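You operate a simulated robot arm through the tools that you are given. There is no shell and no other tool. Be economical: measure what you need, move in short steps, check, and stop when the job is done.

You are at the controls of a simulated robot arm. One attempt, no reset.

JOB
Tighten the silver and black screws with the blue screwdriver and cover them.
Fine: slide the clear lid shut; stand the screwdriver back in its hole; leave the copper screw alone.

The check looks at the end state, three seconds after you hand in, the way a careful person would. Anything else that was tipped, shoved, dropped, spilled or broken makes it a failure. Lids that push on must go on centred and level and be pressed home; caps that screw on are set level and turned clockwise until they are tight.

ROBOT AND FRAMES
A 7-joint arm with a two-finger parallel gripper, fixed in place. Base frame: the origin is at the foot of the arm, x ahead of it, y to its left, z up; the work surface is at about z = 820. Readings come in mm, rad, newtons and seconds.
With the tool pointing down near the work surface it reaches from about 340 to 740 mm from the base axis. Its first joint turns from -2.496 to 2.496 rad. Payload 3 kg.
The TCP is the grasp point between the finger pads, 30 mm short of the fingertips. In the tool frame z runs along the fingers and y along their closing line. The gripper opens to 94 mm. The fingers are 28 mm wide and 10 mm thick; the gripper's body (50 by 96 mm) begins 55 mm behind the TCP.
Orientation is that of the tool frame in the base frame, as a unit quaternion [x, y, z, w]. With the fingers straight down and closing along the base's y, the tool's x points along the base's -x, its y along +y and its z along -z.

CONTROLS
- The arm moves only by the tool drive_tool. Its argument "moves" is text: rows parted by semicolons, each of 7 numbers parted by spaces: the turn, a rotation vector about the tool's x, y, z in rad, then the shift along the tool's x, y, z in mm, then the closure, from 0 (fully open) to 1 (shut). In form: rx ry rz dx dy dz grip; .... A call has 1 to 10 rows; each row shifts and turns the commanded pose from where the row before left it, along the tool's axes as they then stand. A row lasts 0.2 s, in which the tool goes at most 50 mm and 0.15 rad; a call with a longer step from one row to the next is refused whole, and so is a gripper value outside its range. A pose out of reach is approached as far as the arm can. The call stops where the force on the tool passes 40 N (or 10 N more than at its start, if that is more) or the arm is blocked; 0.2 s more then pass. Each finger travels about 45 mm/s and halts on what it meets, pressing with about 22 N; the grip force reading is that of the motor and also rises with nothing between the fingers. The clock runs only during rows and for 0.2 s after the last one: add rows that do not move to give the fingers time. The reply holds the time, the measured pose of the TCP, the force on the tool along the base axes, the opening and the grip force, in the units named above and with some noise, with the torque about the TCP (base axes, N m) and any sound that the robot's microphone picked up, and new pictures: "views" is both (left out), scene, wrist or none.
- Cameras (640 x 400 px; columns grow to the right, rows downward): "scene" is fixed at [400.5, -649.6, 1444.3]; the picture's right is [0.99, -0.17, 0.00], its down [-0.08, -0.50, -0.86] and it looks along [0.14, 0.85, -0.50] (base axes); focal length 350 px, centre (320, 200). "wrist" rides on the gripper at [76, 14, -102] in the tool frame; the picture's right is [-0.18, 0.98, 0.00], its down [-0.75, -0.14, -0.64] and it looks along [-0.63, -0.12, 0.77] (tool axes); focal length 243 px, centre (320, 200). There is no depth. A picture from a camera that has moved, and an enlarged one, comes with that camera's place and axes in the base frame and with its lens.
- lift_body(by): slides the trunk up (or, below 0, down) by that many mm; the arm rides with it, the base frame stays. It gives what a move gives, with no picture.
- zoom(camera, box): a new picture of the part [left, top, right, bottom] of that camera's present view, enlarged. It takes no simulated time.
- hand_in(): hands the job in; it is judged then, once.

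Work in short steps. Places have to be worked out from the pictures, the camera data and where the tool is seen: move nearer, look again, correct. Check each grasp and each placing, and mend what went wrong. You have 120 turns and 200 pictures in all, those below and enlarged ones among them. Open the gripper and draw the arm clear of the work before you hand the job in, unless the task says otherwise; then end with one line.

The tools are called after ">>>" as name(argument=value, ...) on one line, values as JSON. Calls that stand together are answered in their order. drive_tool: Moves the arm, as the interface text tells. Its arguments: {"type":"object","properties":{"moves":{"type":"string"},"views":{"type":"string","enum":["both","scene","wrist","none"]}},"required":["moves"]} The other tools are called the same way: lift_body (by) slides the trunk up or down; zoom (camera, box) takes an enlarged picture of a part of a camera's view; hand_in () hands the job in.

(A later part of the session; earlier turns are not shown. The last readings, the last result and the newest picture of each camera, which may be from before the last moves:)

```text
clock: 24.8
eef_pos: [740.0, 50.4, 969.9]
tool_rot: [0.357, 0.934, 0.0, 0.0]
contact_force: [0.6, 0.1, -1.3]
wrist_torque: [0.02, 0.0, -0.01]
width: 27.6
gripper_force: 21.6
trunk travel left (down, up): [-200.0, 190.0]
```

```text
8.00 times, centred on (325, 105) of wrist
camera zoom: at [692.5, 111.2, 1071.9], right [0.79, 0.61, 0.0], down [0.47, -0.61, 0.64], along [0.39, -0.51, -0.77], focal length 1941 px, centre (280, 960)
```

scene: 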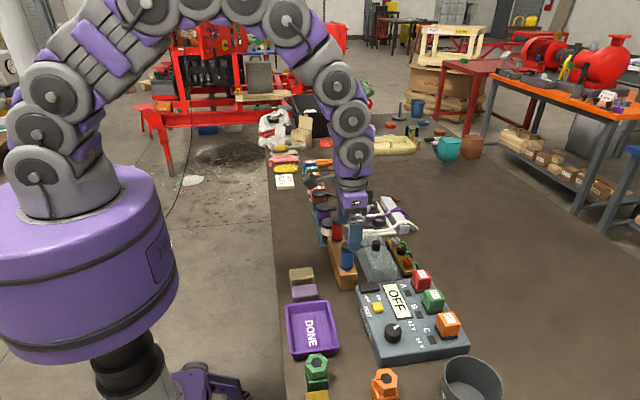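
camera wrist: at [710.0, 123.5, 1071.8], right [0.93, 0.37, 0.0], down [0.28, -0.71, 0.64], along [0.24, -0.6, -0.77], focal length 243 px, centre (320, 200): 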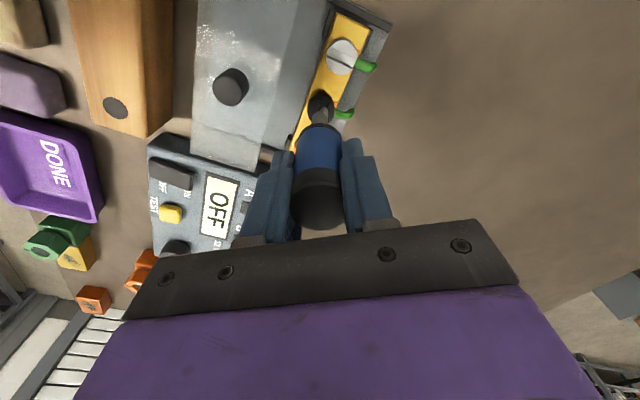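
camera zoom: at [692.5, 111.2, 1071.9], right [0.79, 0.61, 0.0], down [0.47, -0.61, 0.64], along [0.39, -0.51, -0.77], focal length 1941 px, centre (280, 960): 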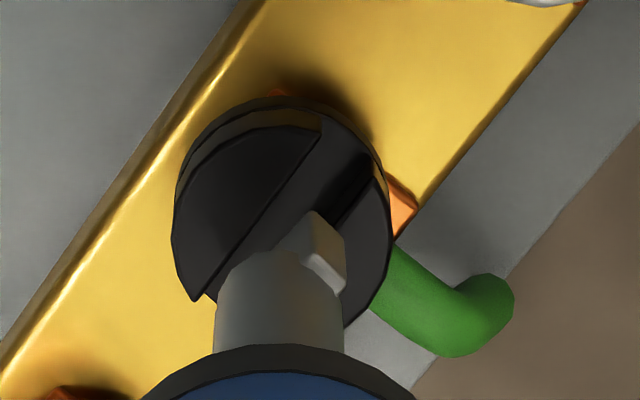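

Blade angle is now within about 4°. I trim by -0.06 rad and 0.8 mm, then lower 8 mm.

>>> drive_tool(moves="0 0 -0.06 0 0 0 1; 0 0 0 -0.2 0.8 4 1; 0 0 0 0 0 4 1; 0 0 0 0 0 0 1", views="none")

>>> zoom(camera="scene", box=[390, 225, 430, 265])

>>> zoom(camera="wrist", box=[300, 80, 350, 130])

```text
clock: 25.8
eef_pos: [740.9, 50.9, 961.5]
tool_rot: [0.328, 0.945, 0.0, 0.0]
contact_force: [0.3, 0.4, -1.0]
wrist_torque: [-0.05, 0.05, 0.01]
width: 27.6
gripper_force: 21.9
trunk travel left (down, up): [-200.0, 190.0]
```

```text
10.00 times, centred on (410, 245) of scene
camera zoom: at [400.5, -649.6, 1444.3], right [0.99, -0.17, 0.0], down [-0.08, -0.5, -0.86], along [0.14, 0.85, -0.5], focal length 3502 px, centre (-580, -250)
```

zoom: 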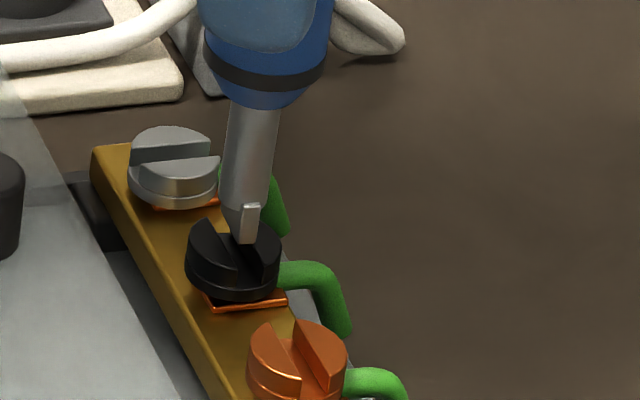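

```text
8.00 times, centred on (325, 105) of wrist
camera zoom: at [690.2, 109.3, 1064.0], right [0.75, 0.66, 0.0], down [0.5, -0.58, 0.64], along [0.42, -0.49, -0.77], focal length 1941 px, centre (280, 960)
```

zoom: 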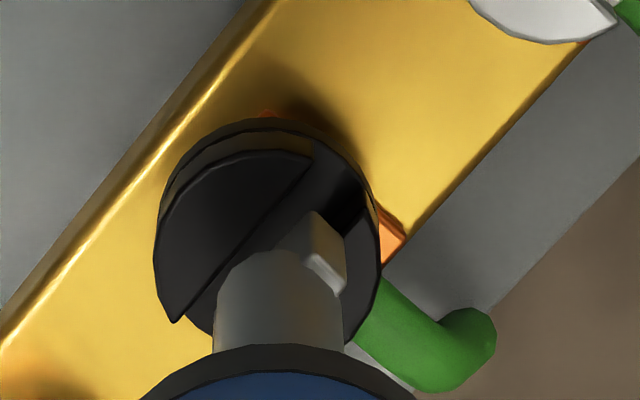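

Aligned with the slot by both views. I continue down slowly.

>>> drive_tool(moves="0 0 0 0 0 2.5 1; 0 0 0 0 0 2.5 1; 0 0 0 0 0 0 1", views="none")

>>> zoom(camera="scene", box=[390, 225, 430, 265])

>>> zoom(camera="wrist", box=[300, 80, 350, 130])

```text
clock: 26.6
eef_pos: [739.9, 50.6, 955.9]
tool_rot: [0.329, 0.944, 0.0, 0.0]
contact_force: [-0.2, -1.0, -0.2]
wrist_torque: [-0.03, -0.02, -0.01]
width: 27.5
gripper_force: 22.2
trunk travel left (down, up): [-200.0, 190.0]
```

```text
10.00 times, centred on (410, 245) of scene
camera zoom: at [400.5, -649.6, 1444.3], right [0.99, -0.17, 0.0], down [-0.08, -0.5, -0.86], along [0.14, 0.85, -0.5], focal length 3502 px, centre (-580, -250)
```

zoom: 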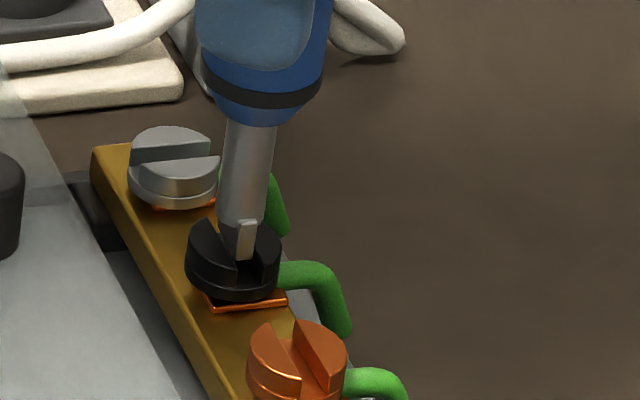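

```text
8.00 times, centred on (325, 105) of wrist
camera zoom: at [689.9, 109.2, 1058.6], right [0.75, 0.66, 0.0], down [0.5, -0.58, 0.64], along [0.42, -0.49, -0.77], focal length 1941 px, centre (280, 960)
```

zoom: 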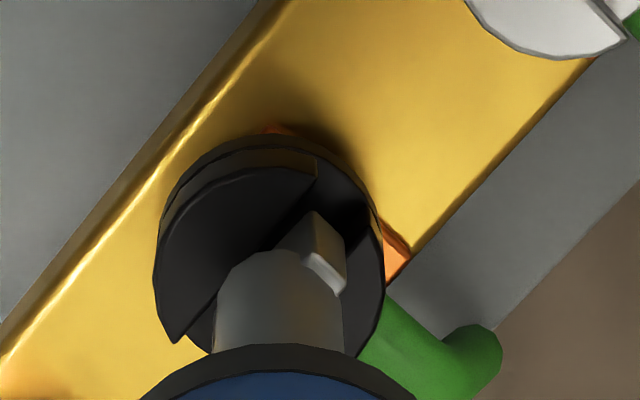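

The blade is inside the slot. I go down until it bottoms out.

>>> drive_tool(moves="0 0 0 0 0 2 1; 0 0 0 0 0 1.5 1; 0 0 0 0 0 0 1", views="none")

>>> zoom(camera="scene", box=[390, 225, 430, 265])

```text
clock: 27.4
eef_pos: [741.4, 50.5, 953.3]
tool_rot: [0.329, 0.944, -0.001, 0.0]
contact_force: [-0.3, 0.8, -0.3]
wrist_torque: [0.01, 0.04, -0.02]
width: 27.1
gripper_force: 22.4
trunk travel left (down, up): [-200.0, 190.0]
```

```text
10.00 times, centred on (410, 245) of scene
camera zoom: at [400.5, -649.6, 1444.3], right [0.99, -0.17, 0.0], down [-0.08, -0.5, -0.86], along [0.14, 0.85, -0.5], focal length 3502 px, centre (-580, -250)
```

zoom: 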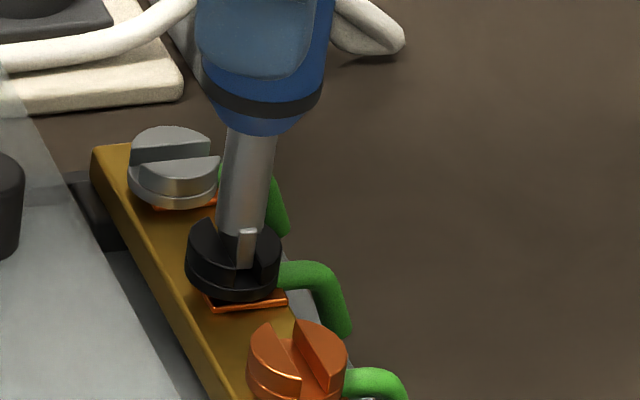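

>>> drive_tool(moves="0 0 0 0 0 1.5 1; 0 0 0 0 0 1 1; 0 0 0 0 0 0 1", views="none")

```text
clock: 28.2
eef_pos: [742.1, 50.8, 951.9]
tool_rot: [0.329, 0.944, 0.0, 0.001]
contact_force: [-1.9, 0.1, 2.1]
wrist_torque: [0.06, 0.08, -0.03]
width: 27.7
gripper_force: 21.5
trunk travel left (down, up): [-200.0, 190.0]
```

Contact begins. I press 1.5 mm more and then turn clockwise 0.9 rad.

>>> drive_tool(moves="0 0 0 0 0 1.2 1; 0 0 0.1 0 0 0.2 1; 0 0 0.1 0 0 0.2 1; 0 0 0.1 0 0 0.2 1; 0 0 0.1 0 0 0.2 1; 0 0 0.1 0 0 0.2 1; 0 0 0.1 0 0 0.2 1; 0 0 0.1 0 0 0.2 1; 0 0 0.1 0 0 0.2 1; 0 0 0.1 0 0 0.2 1", views="none")

>>> zoom(camera="scene", box=[390, 225, 430, 265])

```text
clock: 30.4
eef_pos: [740.2, 51.1, 949.7]
tool_rot: [0.707, 0.707, 0.0, 0.001]
contact_force: [4.8, -0.7, 18.4]
wrist_torque: [-0.1, -0.46, 0.0]
width: 26.3
gripper_force: 21.8
trunk travel left (down, up): [-200.0, 190.0]
```

```text
10.00 times, centred on (410, 245) of scene
camera zoom: at [400.5, -649.6, 1444.3], right [0.99, -0.17, 0.0], down [-0.08, -0.5, -0.86], along [0.14, 0.85, -0.5], focal length 3502 px, centre (-580, -250)
```

zoom: 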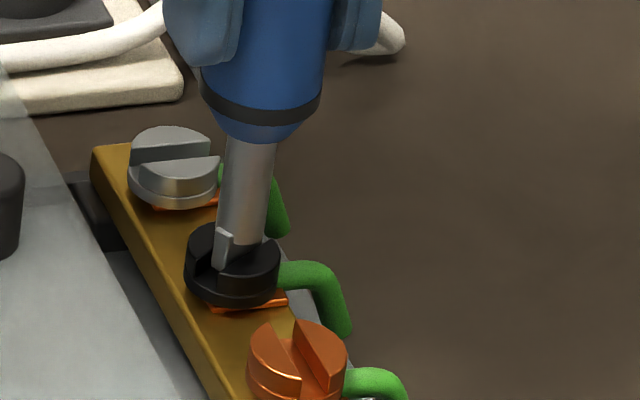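

The black screw turns well. I continue.

>>> drive_tool(moves="0 0 0.1 0 0 0.1 1; 0 0 0.1 0 0 0.1 1; 0 0 0.1 0 0 0.1 1; 0 0 0.1 0 0 0.1 1; 0 0 0.1 0 0 0.1 1; 0 0 0.1 0 0 0.1 1; 0 0 0.1 0 0 0.1 1; 0 0 0.1 0 0 0.1 1", views="wrist")

>>> zoom(camera="scene", box=[390, 225, 430, 265])

```text
clock: 32.2
eef_pos: [740.4, 50.3, 947.9]
tool_rot: [0.927, 0.376, 0.002, 0.001]
contact_force: [3.6, -5.0, 24.7]
wrist_torque: [-0.17, -0.25, 0.85]
width: 27.7
gripper_force: 21.7
trunk travel left (down, up): [-200.0, 190.0]
camera wrist: at [804.6, 92.6, 1050.8], right [0.55, -0.83, 0.0], down [-0.64, -0.42, 0.64], along [-0.53, -0.35, -0.77], focal length 243 px, centre (320, 200)
```

wrist: 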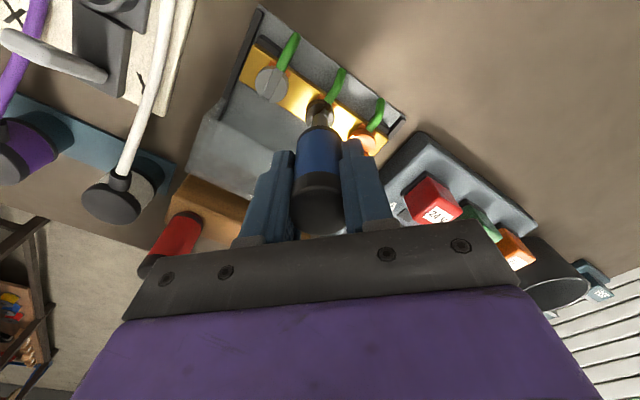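

```text
10.00 times, centred on (410, 245) of scene
camera zoom: at [400.5, -649.6, 1444.3], right [0.99, -0.17, 0.0], down [-0.08, -0.5, -0.86], along [0.14, 0.85, -0.5], focal length 3502 px, centre (-580, -250)
```

zoom: 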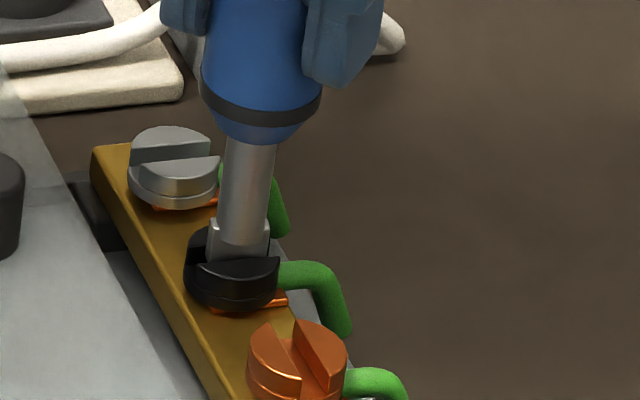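

Torque is 0.85 N·m with the slot near 90°. I add a little more turn to confirm it is stopped.

>>> drive_tool(moves="0 0 0.1 0 0 0 1; 0 0 0.1 0 0 0 1; 0 0 0.1 0 0 0 1", views="none")

>>> zoom(camera="scene", box=[390, 225, 430, 265])

```text
clock: 33.0
eef_pos: [740.4, 50.0, 947.4]
tool_rot: [0.973, 0.232, 0.001, 0.0]
contact_force: [7.4, -2.2, 28.0]
wrist_torque: [-0.5, -0.53, 0.63]
width: 29.8
gripper_force: 22.6
trunk travel left (down, up): [-200.0, 190.0]
```

```text
10.00 times, centred on (410, 245) of scene
camera zoom: at [400.5, -649.6, 1444.3], right [0.99, -0.17, 0.0], down [-0.08, -0.5, -0.86], along [0.14, 0.85, -0.5], focal length 3502 px, centre (-580, -250)
```

zoom: 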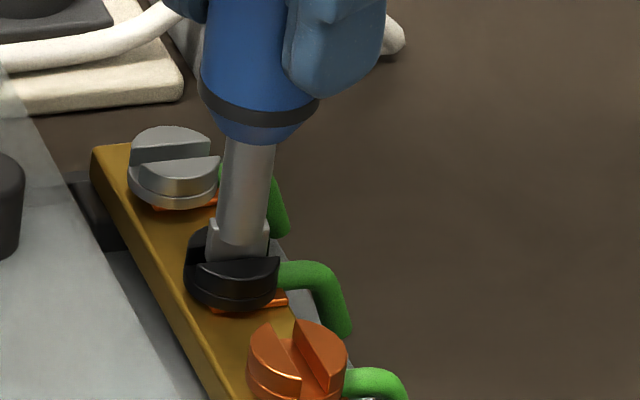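

It is stopped and the handle now slips: tight. I lift out and compare both heads.

>>> drive_tool(moves="0 0 0 0 0 -6 1; 0 0 0 0 0 -12 1; 0 0 0 0 0 -20 1; 0 0 0 0 0 -20 1; 0 0 0 0 0 0 1", views="wrist")

>>> zoom(camera="scene", box=[380, 205, 440, 265])

>>> zoom(camera="wrist", box=[240, 50, 370, 180])

```text
clock: 34.2
eef_pos: [742.5, 52.9, 1006.1]
tool_rot: [0.972, 0.234, 0.0, 0.0]
contact_force: [1.1, -0.2, -1.5]
wrist_torque: [0.0, 0.02, 0.01]
width: 30.0
gripper_force: 21.7
trunk travel left (down, up): [-200.0, 190.0]
camera wrist: at [816.6, 74.3, 1107.8], right [0.28, -0.96, 0.0], down [-0.74, -0.22, 0.64], along [-0.62, -0.18, -0.77], focal length 243 px, centre (320, 200)
```

wrist: 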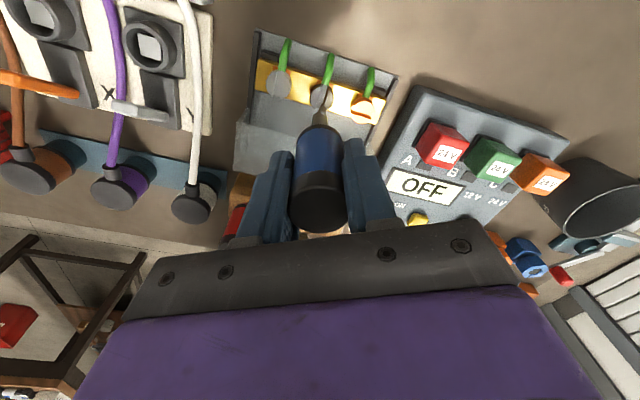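

```text
6.67 times, centred on (410, 235) of scene
camera zoom: at [400.5, -649.6, 1444.3], right [0.99, -0.17, 0.0], down [-0.08, -0.5, -0.86], along [0.14, 0.85, -0.5], focal length 2335 px, centre (-280, -33)
```

zoom: 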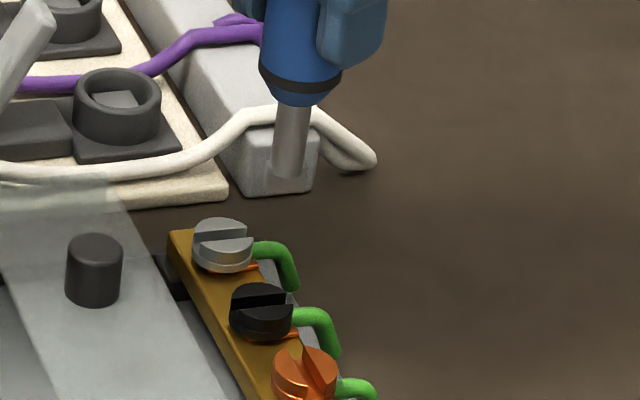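

```text
3.08 times, centred on (305, 115) of wrist
camera zoom: at [816.6, 74.3, 1107.8], right [0.28, -0.96, 0.0], down [-0.74, -0.22, 0.64], along [-0.62, -0.18, -0.77], focal length 746 px, centre (366, 462)
```

zoom: 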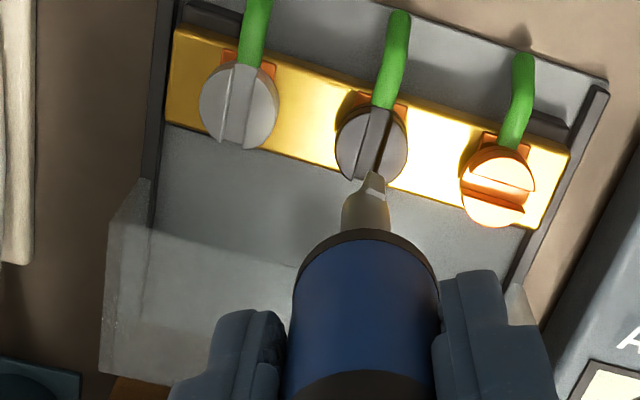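

Both heads are seated alike; copper is untouched. I now turn the tool back to its starting orientation.

>>> drive_tool(moves="0 0 -0.149 0 0 -2 1; 0 0 -0.149 0 0 -2 1; 0 0 -0.149 0 0 -2 1; 0 0 -0.149 0 0 -2 1; 0 0 -0.149 0 0 -2 1; 0 0 -0.149 0 0 -2 1; 0 0 -0.149 0 0 -2 1; 0 0 -0.149 0 0 -2 1; 0 0 -0.149 0 0 -2 1; 0 0 -0.149 0 0 -2 1", views="none")

>>> drive_tool(moves="0 0 -0.148 0 0 0 1; 0 0 -0.148 0 0 0 1; 0 0 -0.148 0 0 0 1; 0 0 -0.148 0 0 0 1; 0 0 -0.148 0 0 0 1; 0 0 -0.148 0 0 0 1; 0 0 -0.148 0 0 0 1; 0 0 -0.148 0 0 0 1; 0 0 0 0 0 0 1", views="none")

```text
clock: 36.4
eef_pos: [740.1, 50.7, 1025.1]
tool_rot: [0.555, 0.832, 0.0, 0.0]
contact_force: [0.1, 0.3, -1.1]
wrist_torque: [0.0, 0.0, -0.01]
width: 29.7
gripper_force: 21.6
trunk travel left (down, up): [-200.0, 190.0]
```

```text
clock: 38.4
eef_pos: [741.1, 49.3, 1025.8]
tool_rot: [-0.003, 1.0, 0.0, 0.0]
contact_force: [0.1, 0.5, -1.3]
wrist_torque: [-0.04, 0.01, -0.02]
width: 29.7
gripper_force: 21.6
trunk travel left (down, up): [-200.0, 190.0]
```

I carry the driver back above the rack hole at about (575, -9).

>>> drive_tool(moves="0 0 0 41.5 -14.6 0 1; 0 0 0 41.5 -14.6 0 1; 0 0 0 41.5 -14.6 0 1; 0 0 0 41.5 -14.6 0 1; 0 0 0 0 0 0 1; 0 0 0 0 0 0 1", views="none")

>>> zoom(camera="scene", box=[320, 205, 400, 285])

>>> zoom(camera="wrist", box=[280, 60, 370, 150])

```text
clock: 39.8
eef_pos: [573.4, -9.9, 1024.2]
tool_rot: [-0.002, 1.0, 0.0, 0.0]
contact_force: [-0.3, -0.3, -0.4]
wrist_torque: [-0.04, -0.01, -0.01]
width: 29.3
gripper_force: 22.1
trunk travel left (down, up): [-200.0, 190.0]
```

```text
5.00 times, centred on (360, 245) of scene
camera zoom: at [400.5, -649.6, 1444.3], right [0.99, -0.17, 0.0], down [-0.08, -0.5, -0.86], along [0.14, 0.85, -0.5], focal length 1751 px, centre (120, -25)
```

zoom: 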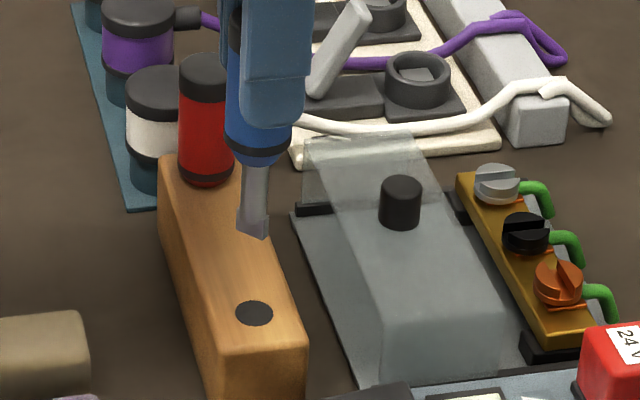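

```text
4.44 times, centred on (325, 105) of wrist
camera zoom: at [495.7, 3.9, 1126.1], right [0.18, 0.98, 0.0], down [0.75, -0.14, 0.64], along [0.63, -0.12, -0.77], focal length 1078 px, centre (298, 622)
```

zoom: 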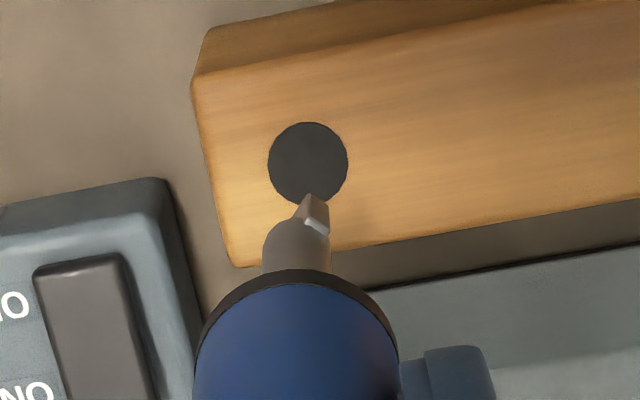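

Relative to the original grip, the tool is about 2.5 mm short in x and 1 mm in y. I correct and lower 30 mm to just above the hole.

>>> drive_tool(moves="0 0 0 -2.5 1.1 0 1; 0 0 0 0 0 15 1; 0 0 0 0 0 15 1; 0 0 0 0 0 0 1; 0 0 0 0 0 0 1", views="none")

>>> zoom(camera="scene", box=[330, 235, 380, 285])

>>> zoom(camera="wrist", box=[290, 70, 360, 140])

```text
clock: 41.0
eef_pos: [576.8, -10.2, 995.3]
tool_rot: [-0.002, 1.0, -0.001, -0.001]
contact_force: [-0.2, 0.0, -1.3]
wrist_torque: [-0.04, 0.01, 0.0]
width: 27.6
gripper_force: 22.0
trunk travel left (down, up): [-200.0, 190.0]
```

```text
8.00 times, centred on (355, 260) of scene
camera zoom: at [400.5, -649.6, 1444.3], right [0.99, -0.17, 0.0], down [-0.08, -0.5, -0.86], along [0.14, 0.85, -0.5], focal length 2802 px, centre (40, -280)
```

zoom: 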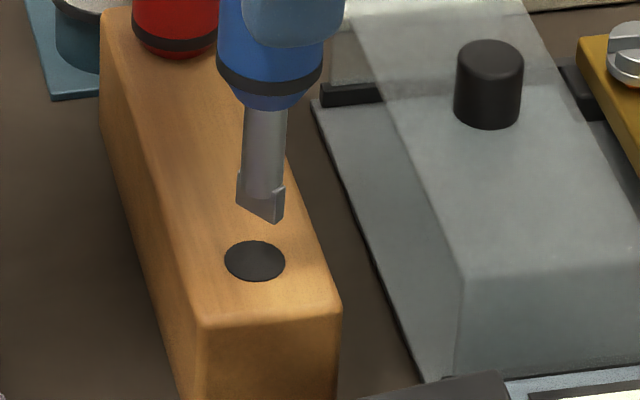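

```text
5.71 times, centred on (325, 105) of wrist
camera zoom: at [500.2, 4.0, 1096.9], right [0.18, 0.98, 0.0], down [0.75, -0.14, 0.64], along [0.63, -0.12, -0.77], focal length 1386 px, centre (291, 743)
```

zoom: 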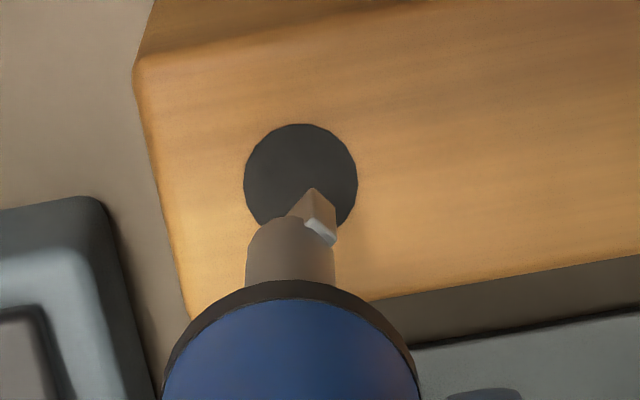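

Blade just above the hole. Offsets: x about -1.3, y about +1.6. I correct, lower 10 and recheck.

>>> drive_tool(moves="0 0 0 1.3 1.6 0 1; 0 0 0 0 0 10 1; 0 0 0 0 0 0 1; 0 0 0 0 0 0 1", views="none")

>>> zoom(camera="scene", box=[330, 240, 380, 290])

>>> zoom(camera="wrist", box=[290, 70, 360, 140])

```text
clock: 42.0
eef_pos: [577.0, -7.1, 983.8]
tool_rot: [-0.003, 1.0, 0.0, 0.0]
contact_force: [0.2, 1.0, -1.2]
wrist_torque: [0.01, -0.04, -0.01]
width: 27.5
gripper_force: 22.1
trunk travel left (down, up): [-200.0, 190.0]
```

```text
8.00 times, centred on (355, 265) of scene
camera zoom: at [400.5, -649.6, 1444.3], right [0.99, -0.17, 0.0], down [-0.08, -0.5, -0.86], along [0.14, 0.85, -0.5], focal length 2802 px, centre (40, -320)
```

zoom: 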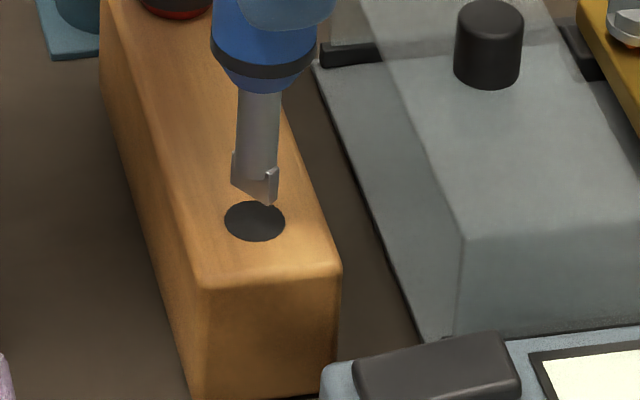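

```text
5.71 times, centred on (325, 105) of wrist
camera zoom: at [499.4, 6.0, 1087.2], right [0.18, 0.98, 0.0], down [0.75, -0.14, 0.64], along [0.63, -0.12, -0.77], focal length 1386 px, centre (291, 743)
```

zoom: 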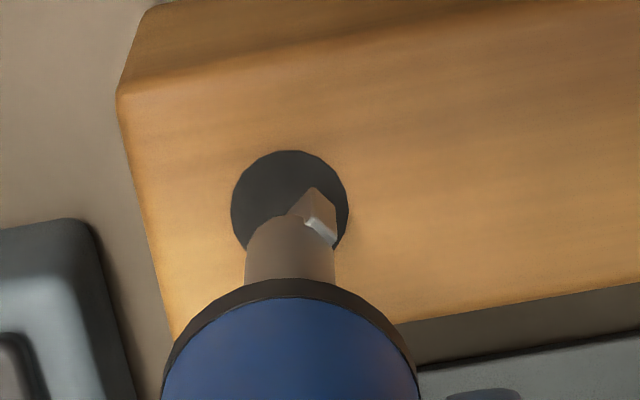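

Centred in both views. I lower into the hole carefully.

>>> drive_tool(moves="0 0 0 0 0 6 1; 0 0 0 0 0 6 1; 0 0 0 0 0 6 1; 0 0 0 0 0 0 1", views="none")

>>> zoom(camera="scene", box=[330, 240, 380, 290])

>>> zoom(camera="wrist", box=[290, 70, 360, 140])

```text
clock: 43.0
eef_pos: [575.5, -6.8, 966.9]
tool_rot: [-0.002, 1.0, 0.0, 0.0]
contact_force: [0.3, -0.6, -1.6]
wrist_torque: [-0.02, -0.01, 0.0]
width: 27.6
gripper_force: 21.9
trunk travel left (down, up): [-200.0, 190.0]
```

```text
8.00 times, centred on (355, 265) of scene
camera zoom: at [400.5, -649.6, 1444.3], right [0.99, -0.17, 0.0], down [-0.08, -0.5, -0.86], along [0.14, 0.85, -0.5], focal length 2802 px, centre (40, -320)
```

zoom: 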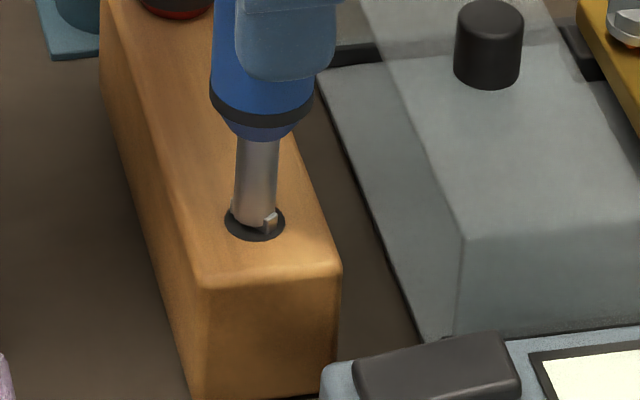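

```text
5.71 times, centred on (325, 105) of wrist
camera zoom: at [499.7, 6.4, 1068.5], right [0.18, 0.98, 0.0], down [0.75, -0.14, 0.64], along [0.63, -0.12, -0.77], focal length 1386 px, centre (291, 743)
```

zoom: 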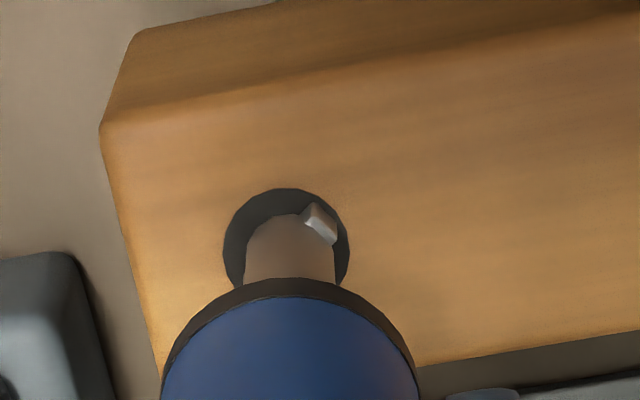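

The tip is entering cleanly. I trim y by -0.6 and continue down 42 mm.

>>> drive_tool(moves="0 0 0 0 -0.6 6 1; 0 0 0 0 0 10 1; 0 0 0 0 0 10 1; 0 0 0 0 0 10 1; 0 0 0 0 0 6 1; 0 0 0 0 0 0 1", views="none")

>>> zoom(camera="scene", box=[330, 220, 390, 280])

```text
clock: 44.4
eef_pos: [576.5, -7.1, 925.2]
tool_rot: [-0.002, 1.0, -0.001, -0.001]
contact_force: [0.0, 0.0, -0.8]
wrist_torque: [-0.03, 0.01, -0.02]
width: 27.5
gripper_force: 22.2
trunk travel left (down, up): [-200.0, 190.0]
```

```text
6.67 times, centred on (360, 250) of scene
camera zoom: at [400.5, -649.6, 1444.3], right [0.99, -0.17, 0.0], down [-0.08, -0.5, -0.86], along [0.14, 0.85, -0.5], focal length 2335 px, centre (53, -133)
```

zoom: 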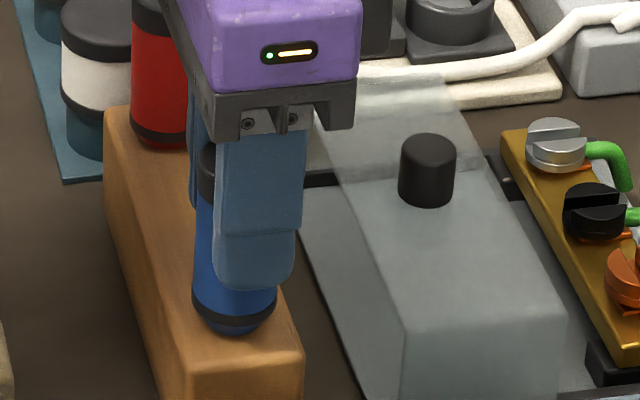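

Still free. I continue down in small steps until it seats.

>>> drive_tool(moves="0 0 0 0 0 3 1; 0 0 0 0 0 3 1; 0 0 0 0 0 2 1; 0 0 0 0 0 0 1", views="none")

>>> zoom(camera="scene", box=[330, 220, 390, 280])

```text
clock: 45.4
eef_pos: [576.3, -6.4, 918.8]
tool_rot: [-0.003, 1.0, 0.0, 0.001]
contact_force: [-0.9, -1.6, 19.8]
wrist_torque: [-0.15, 0.06, 0.11]
width: 27.6
gripper_force: 21.7
trunk travel left (down, up): [-200.0, 190.0]
```

```text
6.67 times, centred on (360, 250) of scene
camera zoom: at [400.5, -649.6, 1444.3], right [0.99, -0.17, 0.0], down [-0.08, -0.5, -0.86], along [0.14, 0.85, -0.5], focal length 2335 px, centre (53, -133)
```

zoom: 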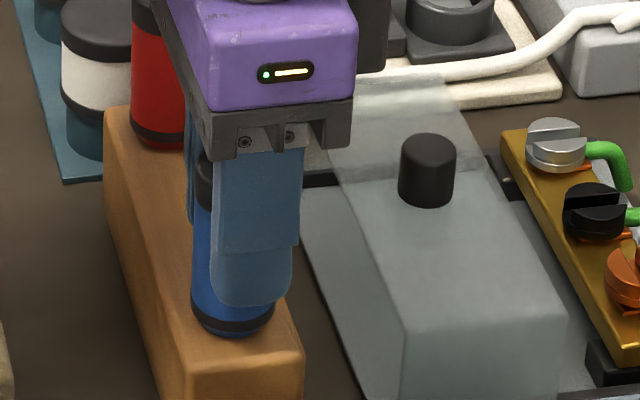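

The driver is seated. I relieve the pressure, open, and rise straight up.

>>> drive_tool(moves="0 0 0 0 0 -1.5 1; 0 0 0 0 0 0 0.7; 0 0 0 0 0 0 0.3; 0 0 0 0 0 0 0; 0 0 0 0 0 0 0; 0 0 0 0 0 0 0; 0 0 0 0 0 0 0", views="wrist")

>>> drive_tool(moves="0 0 0 0 0 -25 0; 0 0 0 0 0 -40 0; 0 0 0 0 0 -40 0; 0 0 0 0 0 0 0", views="both")

>>> zoom(camera="scene", box=[330, 200, 440, 310])

```text
clock: 47.0
eef_pos: [576.4, -7.5, 918.8]
tool_rot: [-0.003, 1.0, 0.0, 0.0]
contact_force: [0.3, -0.4, 0.6]
wrist_torque: [-0.02, -0.03, 0.01]
width: 94.4
gripper_force: 0.1
trunk travel left (down, up): [-200.0, 190.0]
camera wrist: at [499.9, 7.1, 1021.4], right [0.18, 0.98, 0.0], down [0.75, -0.14, 0.64], along [0.63, -0.12, -0.77], focal length 243 px, centre (320, 200)
```

wrist: 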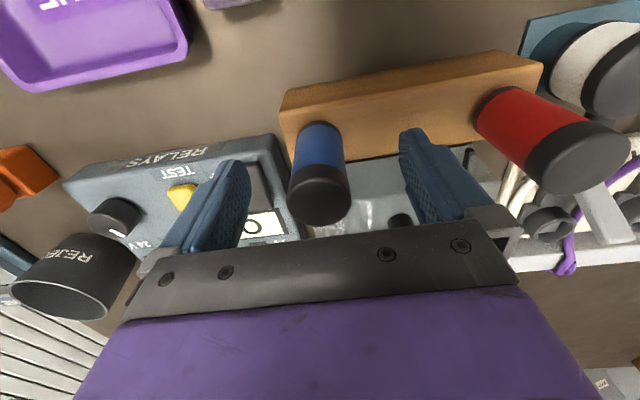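

```text
clock: 48.0
eef_pos: [574.9, -4.8, 1023.7]
tool_rot: [-0.003, 1.0, 0.001, 0.0]
contact_force: [-0.4, 0.6, 0.2]
wrist_torque: [0.03, 0.02, 0.01]
width: 94.2
gripper_force: 0.1
trunk travel left (down, up): [-200.0, 190.0]
camera wrist: at [498.6, 9.3, 1125.9], right [0.18, 0.98, 0.0], down [0.75, -0.14, 0.64], along [0.63, -0.12, -0.77], focal length 243 px, centre (320, 200)
```

scene: 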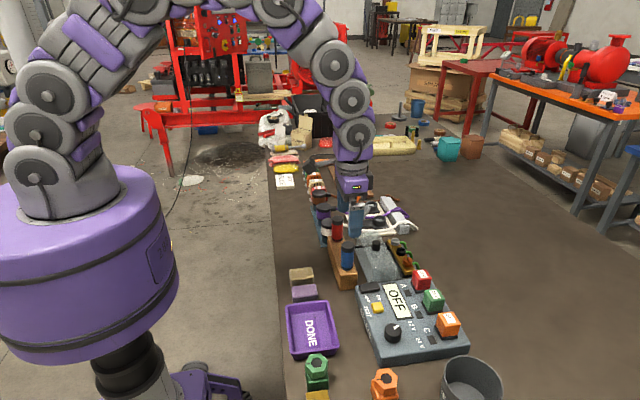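
wrist: 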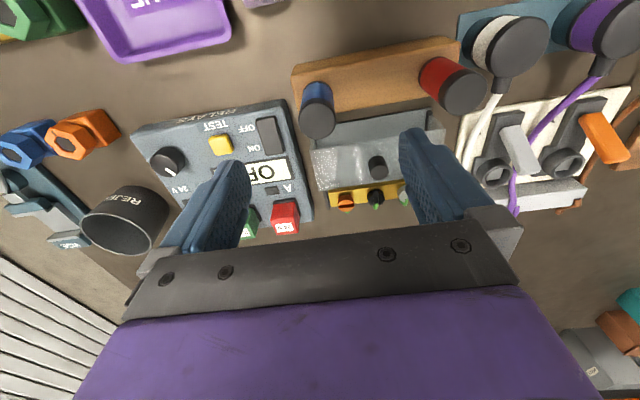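

```text
3.64 times, centred on (385, 255) of scene
camera zoom: at [400.5, -649.6, 1444.3], right [0.99, -0.17, 0.0], down [-0.08, -0.5, -0.86], along [0.14, 0.85, -0.5], focal length 1273 px, centre (84, 0)
```

zoom: 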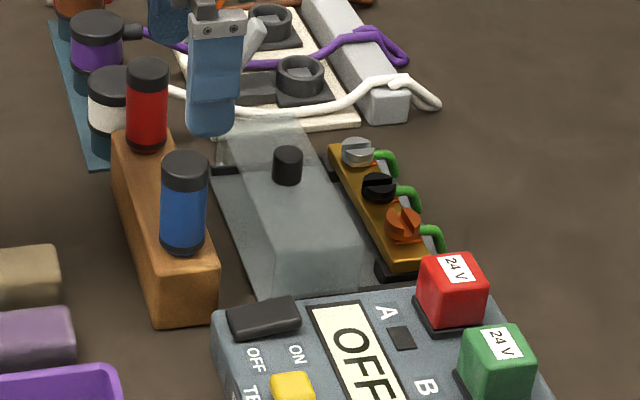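

The driver stands back upright in its hole. The lid knob top is near (667, 50, 887). I move above it with the fingers part-closed and look.

>>> drive_tool(moves="0 0 0 -31 18.5 0 0.3; 0 0 0 -31 18.5 0 0.5; 0 0 0 -31 18 0 0.5; 0 0 0 0 0 30 0.5; 0 0 0 0 0 30 0.5; 0 0 0 0 0 0 0.5", views="wrist")

>>> zoom(camera="scene", box=[330, 200, 440, 310])

>>> zoom(camera="wrist", box=[230, 40, 430, 240])

```text
clock: 49.4
eef_pos: [667.6, 49.1, 963.7]
tool_rot: [-0.003, 1.0, 0.0, 0.0]
contact_force: [-0.1, -0.2, -0.1]
wrist_torque: [-0.01, 0.0, -0.02]
width: 47.0
gripper_force: 0.1
trunk travel left (down, up): [-200.0, 190.0]
camera wrist: at [591.8, 62.5, 1066.9], right [0.18, 0.98, 0.0], down [0.75, -0.14, 0.64], along [0.63, -0.12, -0.77], focal length 243 px, centre (320, 200)
```

wrist: 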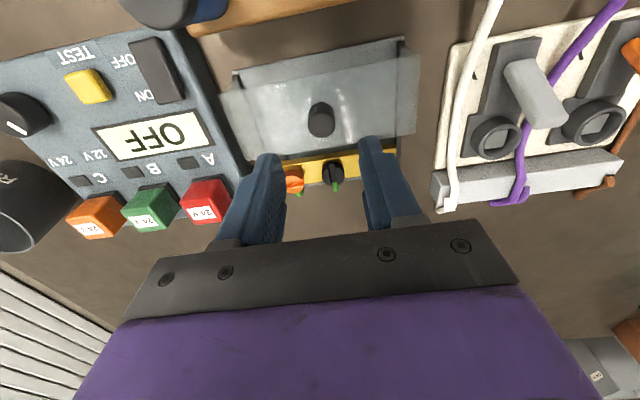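

```text
3.64 times, centred on (385, 255) of scene
camera zoom: at [400.5, -649.6, 1444.3], right [0.99, -0.17, 0.0], down [-0.08, -0.5, -0.86], along [0.14, 0.85, -0.5], focal length 1273 px, centre (84, 0)
```

zoom: 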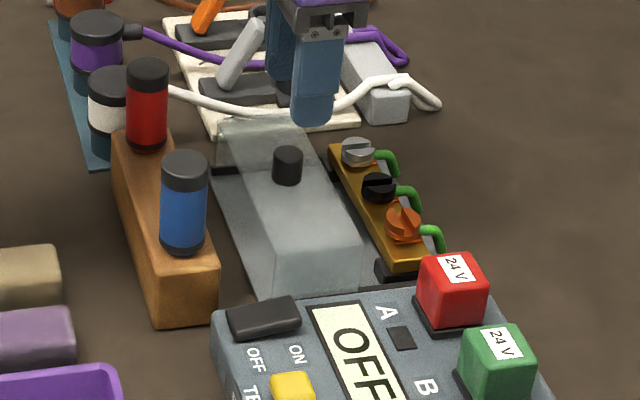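

```text
2.00 times, centred on (330, 140) of wrist
camera zoom: at [591.8, 62.5, 1066.9], right [0.18, 0.98, 0.0], down [0.75, -0.14, 0.64], along [0.63, -0.12, -0.77], focal length 485 px, centre (300, 320)
```

zoom: 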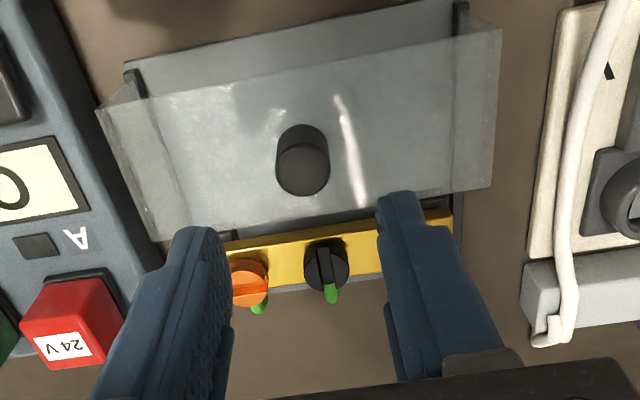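

Knob confirmed at (665, 50), top about 887. I descend so the fingertips are around z=876 and check.

>>> drive_tool(moves="0 0 0 2 0.8 20 0.5; 0 0 0 0 0 20 0.5; 0 0 0 0 0 17 0.5; 0 0 0 0 0 0 0.5", views="wrist")

>>> zoom(camera="scene", box=[350, 210, 420, 280])

```text
clock: 50.4
eef_pos: [665.4, 48.7, 905.2]
tool_rot: [-0.003, 1.0, 0.0, 0.0]
contact_force: [0.3, 0.1, -0.3]
wrist_torque: [0.0, 0.0, -0.02]
width: 47.1
gripper_force: 0.1
trunk travel left (down, up): [-200.0, 190.0]
camera wrist: at [589.0, 63.3, 1008.5], right [0.18, 0.98, 0.0], down [0.75, -0.14, 0.64], along [0.63, -0.12, -0.77], focal length 243 px, centre (320, 200)
```

wrist: 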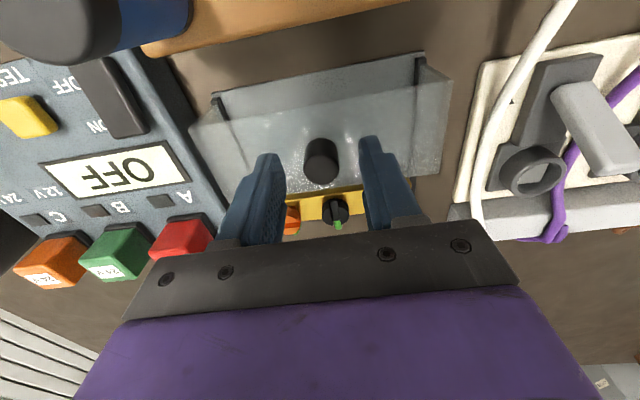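

```text
5.71 times, centred on (385, 245) of scene
camera zoom: at [400.5, -649.6, 1444.3], right [0.99, -0.17, 0.0], down [-0.08, -0.5, -0.86], along [0.14, 0.85, -0.5], focal length 2001 px, centre (-51, -57)
```

zoom: 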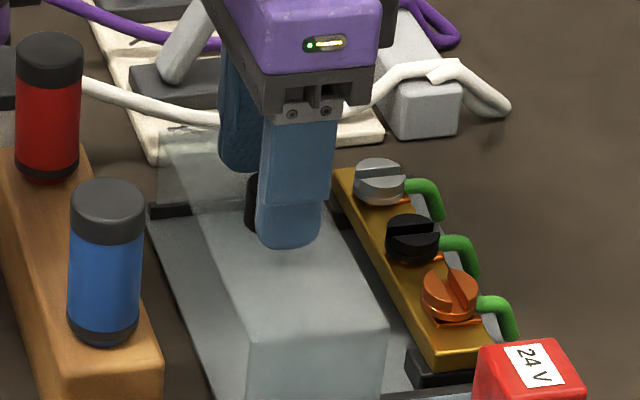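

Well placed. I lower 2 mm and close on the knob.

>>> drive_tool(moves="0 0 0 0 1 2 0.5; 0 0 0 0 0 0 0.8; 0 0 0 0 0 0 1; 0 0 0 0 0 0 1; 0 0 0 0 0 0 1; 0 0 0 0 0 0 1", views="wrist")

```text
clock: 51.8
eef_pos: [666.7, 49.6, 903.2]
tool_rot: [-0.002, 1.0, 0.0, 0.0]
contact_force: [0.3, -2.0, -0.5]
wrist_torque: [-0.08, -0.02, 0.02]
width: 20.4
gripper_force: 45.2
trunk travel left (down, up): [-200.0, 190.0]
camera wrist: at [589.4, 63.8, 1005.9], right [0.18, 0.98, 0.0], down [0.75, -0.14, 0.64], along [0.63, -0.12, -0.77], focal length 243 px, centre (320, 200)
```

wrist: 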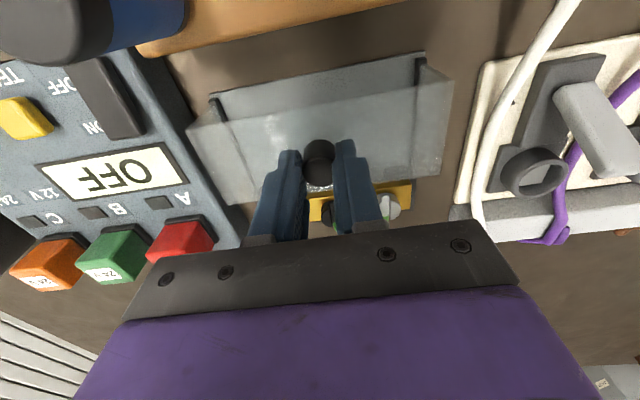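

The knob is held (20 mm). I slide gently in +x, watching the force.

>>> drive_tool(moves="0 0 0 -4 0 0 1; 0 0 0 -4 0 0 1; 0 0 0 -4 0 0 1; 0 0 0 -4 0 0 1; 0 0 0 0 0 0 1", views="wrist")

>>> zoom(camera="scene", box=[350, 210, 430, 290])

```text
clock: 53.0
eef_pos: [682.7, 49.1, 903.7]
tool_rot: [-0.003, 1.0, 0.0, -0.002]
contact_force: [0.7, -4.1, -19.6]
wrist_torque: [-0.15, 0.0, 0.01]
width: 20.5
gripper_force: 44.9
trunk travel left (down, up): [-200.0, 190.0]
camera wrist: at [606.3, 63.8, 1006.3], right [0.18, 0.98, 0.0], down [0.76, -0.14, 0.64], along [0.63, -0.12, -0.77], focal length 243 px, centre (320, 200)
```

wrist: 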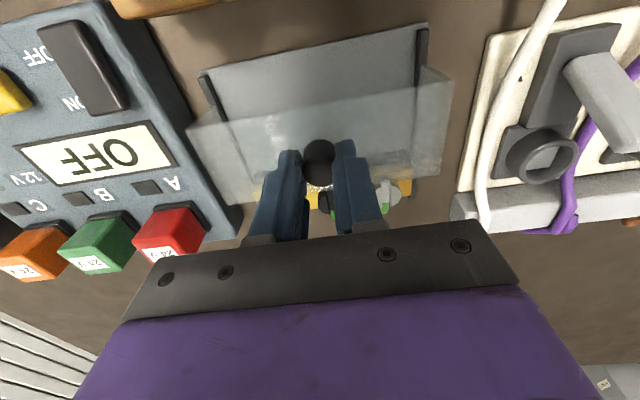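

```text
5.00 times, centred on (390, 250) of scene
camera zoom: at [400.5, -649.6, 1444.3], right [0.99, -0.17, 0.0], down [-0.08, -0.5, -0.86], along [0.14, 0.85, -0.5], focal length 1751 px, centre (-30, -50)
```

zoom: 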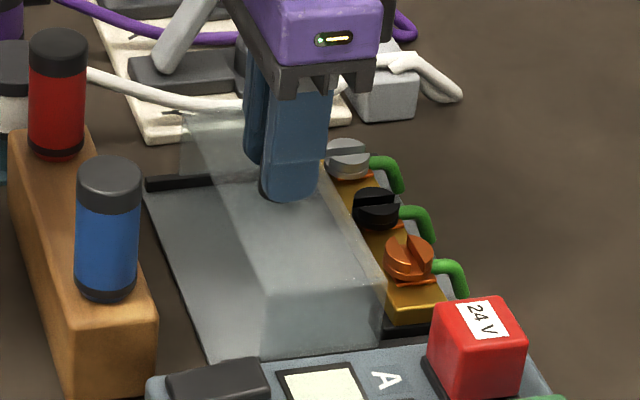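

The lid slides freely in x; there is a downward pull of 20 N on the tool, so I lower 0.8 mm to relieve it and go on.

>>> drive_tool(moves="0 0 0 0 0 0.8 1; 0 0 0 -4 0 0 1; 0 0 0 -4 0 0 1; 0 0 0 -4 0 0 1; 0 0 0 0 0 0 1", views="none")

```text
clock: 54.2
eef_pos: [694.9, 50.3, 902.8]
tool_rot: [-0.002, 1.0, 0.0, 0.0]
contact_force: [-0.5, -1.6, -9.5]
wrist_torque: [-0.06, 0.1, -0.03]
width: 20.5
gripper_force: 44.6
trunk travel left (down, up): [-200.0, 190.0]
```

>>> drive_tool(moves="0 0 0 0 0 0.4 1; 0 0 0 -4 0 0 1; 0 0 0 -4 0 0 1; 0 0 0 -4 0 0 1; 0 0 0 0 0 0 1", views="wrist")

>>> zoom(camera="scene", box=[350, 210, 430, 290])

```text
clock: 55.4
eef_pos: [706.4, 49.8, 904.2]
tool_rot: [-0.004, 1.0, 0.0, 0.001]
contact_force: [0.4, 0.8, 5.7]
wrist_torque: [0.04, 0.63, 0.01]
width: 20.7
gripper_force: 44.9
trunk travel left (down, up): [-200.0, 190.0]
camera wrist: at [630.4, 63.8, 1006.0], right [0.18, 0.98, 0.0], down [0.75, -0.14, 0.64], along [0.63, -0.12, -0.77], focal length 243 px, centre (320, 200)
```

wrist: 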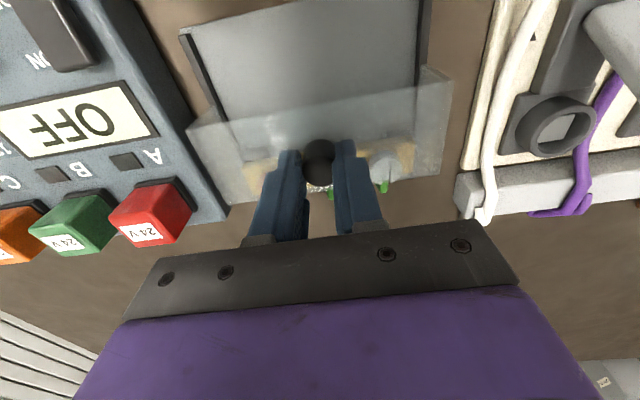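

```text
5.00 times, centred on (390, 250) of scene
camera zoom: at [400.5, -649.6, 1444.3], right [0.99, -0.17, 0.0], down [-0.08, -0.5, -0.86], along [0.14, 0.85, -0.5], focal length 1751 px, centre (-30, -50)
```

zoom: 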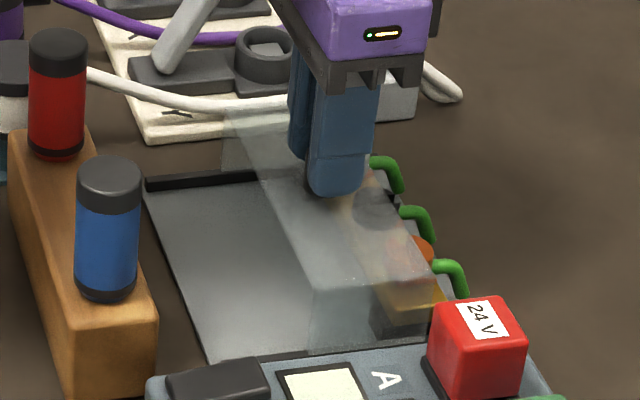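

The lid is now over most of the strip. I continue in small steps.

>>> drive_tool(moves="0 0 0 -4 0 0 1; 0 0 0 -4 0 0 1; 0 0 0 0 0 0 1", views="none")

>>> zoom(camera="scene", box=[360, 210, 440, 290])

```text
clock: 56.2
eef_pos: [715.4, 50.3, 903.2]
tool_rot: [-0.002, 1.0, 0.0, 0.001]
contact_force: [-0.4, -2.3, 7.7]
wrist_torque: [-0.1, -0.95, 0.02]
width: 20.6
gripper_force: 44.9
trunk travel left (down, up): [-200.0, 190.0]
```

```text
5.00 times, centred on (400, 250) of scene
camera zoom: at [400.5, -649.6, 1444.3], right [0.99, -0.17, 0.0], down [-0.08, -0.5, -0.86], along [0.14, 0.85, -0.5], focal length 1751 px, centre (-80, -50)
```

zoom: 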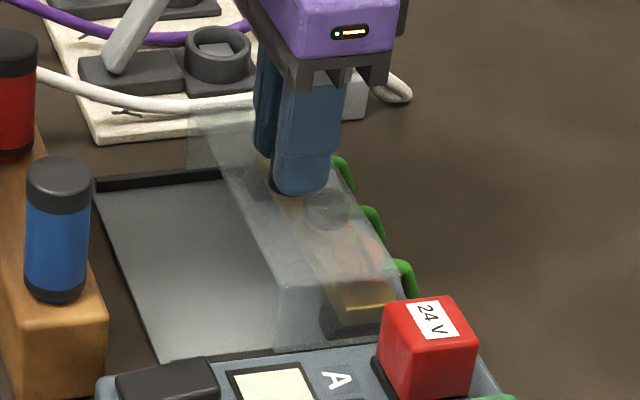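

>>> drive_tool(moves="0 0 0 -3 0 0 1; 0 0 0 -3 0 0 1; 0 0 0 -3 0 0 1; 0 0 0 0 0 0 1", views="wrist")

>>> zoom(camera="scene", box=[360, 210, 440, 290])

```text
clock: 57.2
eef_pos: [724.7, 49.7, 903.0]
tool_rot: [-0.003, 1.0, -0.001, 0.0]
contact_force: [0.1, -4.0, 1.2]
wrist_torque: [-0.16, -0.36, -0.01]
width: 20.5
gripper_force: 45.0
trunk travel left (down, up): [-200.0, 190.0]
camera wrist: at [648.0, 63.7, 1006.0], right [0.18, 0.98, 0.0], down [0.75, -0.14, 0.64], along [0.63, -0.12, -0.77], focal length 243 px, centre (320, 200)
```

wrist: 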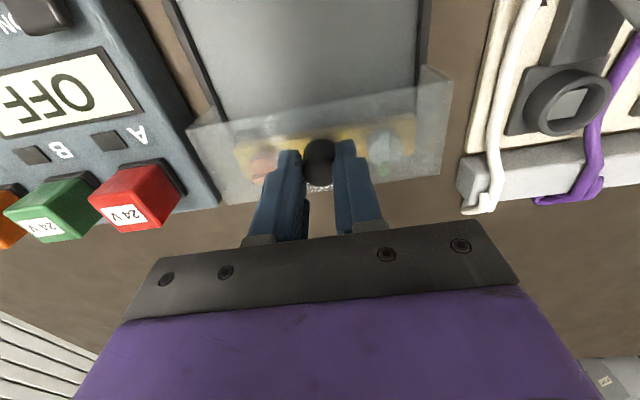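

```text
5.00 times, centred on (400, 250) of scene
camera zoom: at [400.5, -649.6, 1444.3], right [0.99, -0.17, 0.0], down [-0.08, -0.5, -0.86], along [0.14, 0.85, -0.5], focal length 1751 px, centre (-80, -50)
```

zoom: 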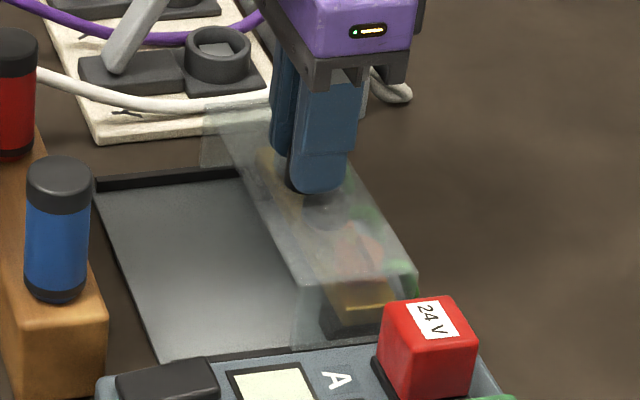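

The screws are now under the lid but it is still free; I continue to the stop.

>>> drive_tool(moves="0 0 0 -2.5 0 0 1; 0 0 0 -2.5 0 0 1; 0 0 0 -2.5 0 0 1; 0 0 0 0 0 0 1", views="none")

>>> zoom(camera="scene", box=[370, 210, 440, 280])

```text
clock: 58.2
eef_pos: [731.3, 49.6, 903.4]
tool_rot: [-0.003, 1.0, 0.0, 0.0]
contact_force: [0.7, -4.2, 7.6]
wrist_torque: [-0.17, 0.62, 0.0]
width: 20.4
gripper_force: 45.1
trunk travel left (down, up): [-200.0, 190.0]
```

```text
5.71 times, centred on (405, 245) of scene
camera zoom: at [400.5, -649.6, 1444.3], right [0.99, -0.17, 0.0], down [-0.08, -0.5, -0.86], along [0.14, 0.85, -0.5], focal length 2001 px, centre (-166, -57)
```

zoom: 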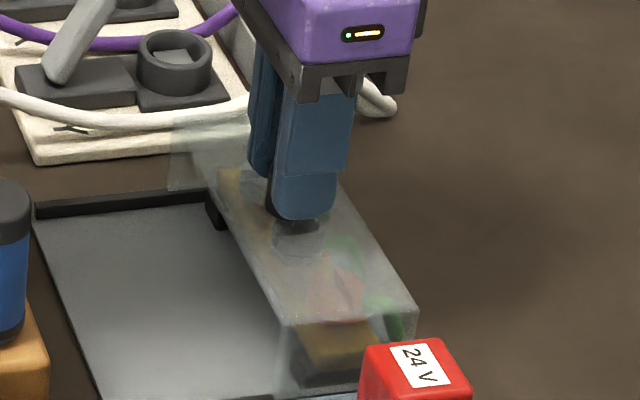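

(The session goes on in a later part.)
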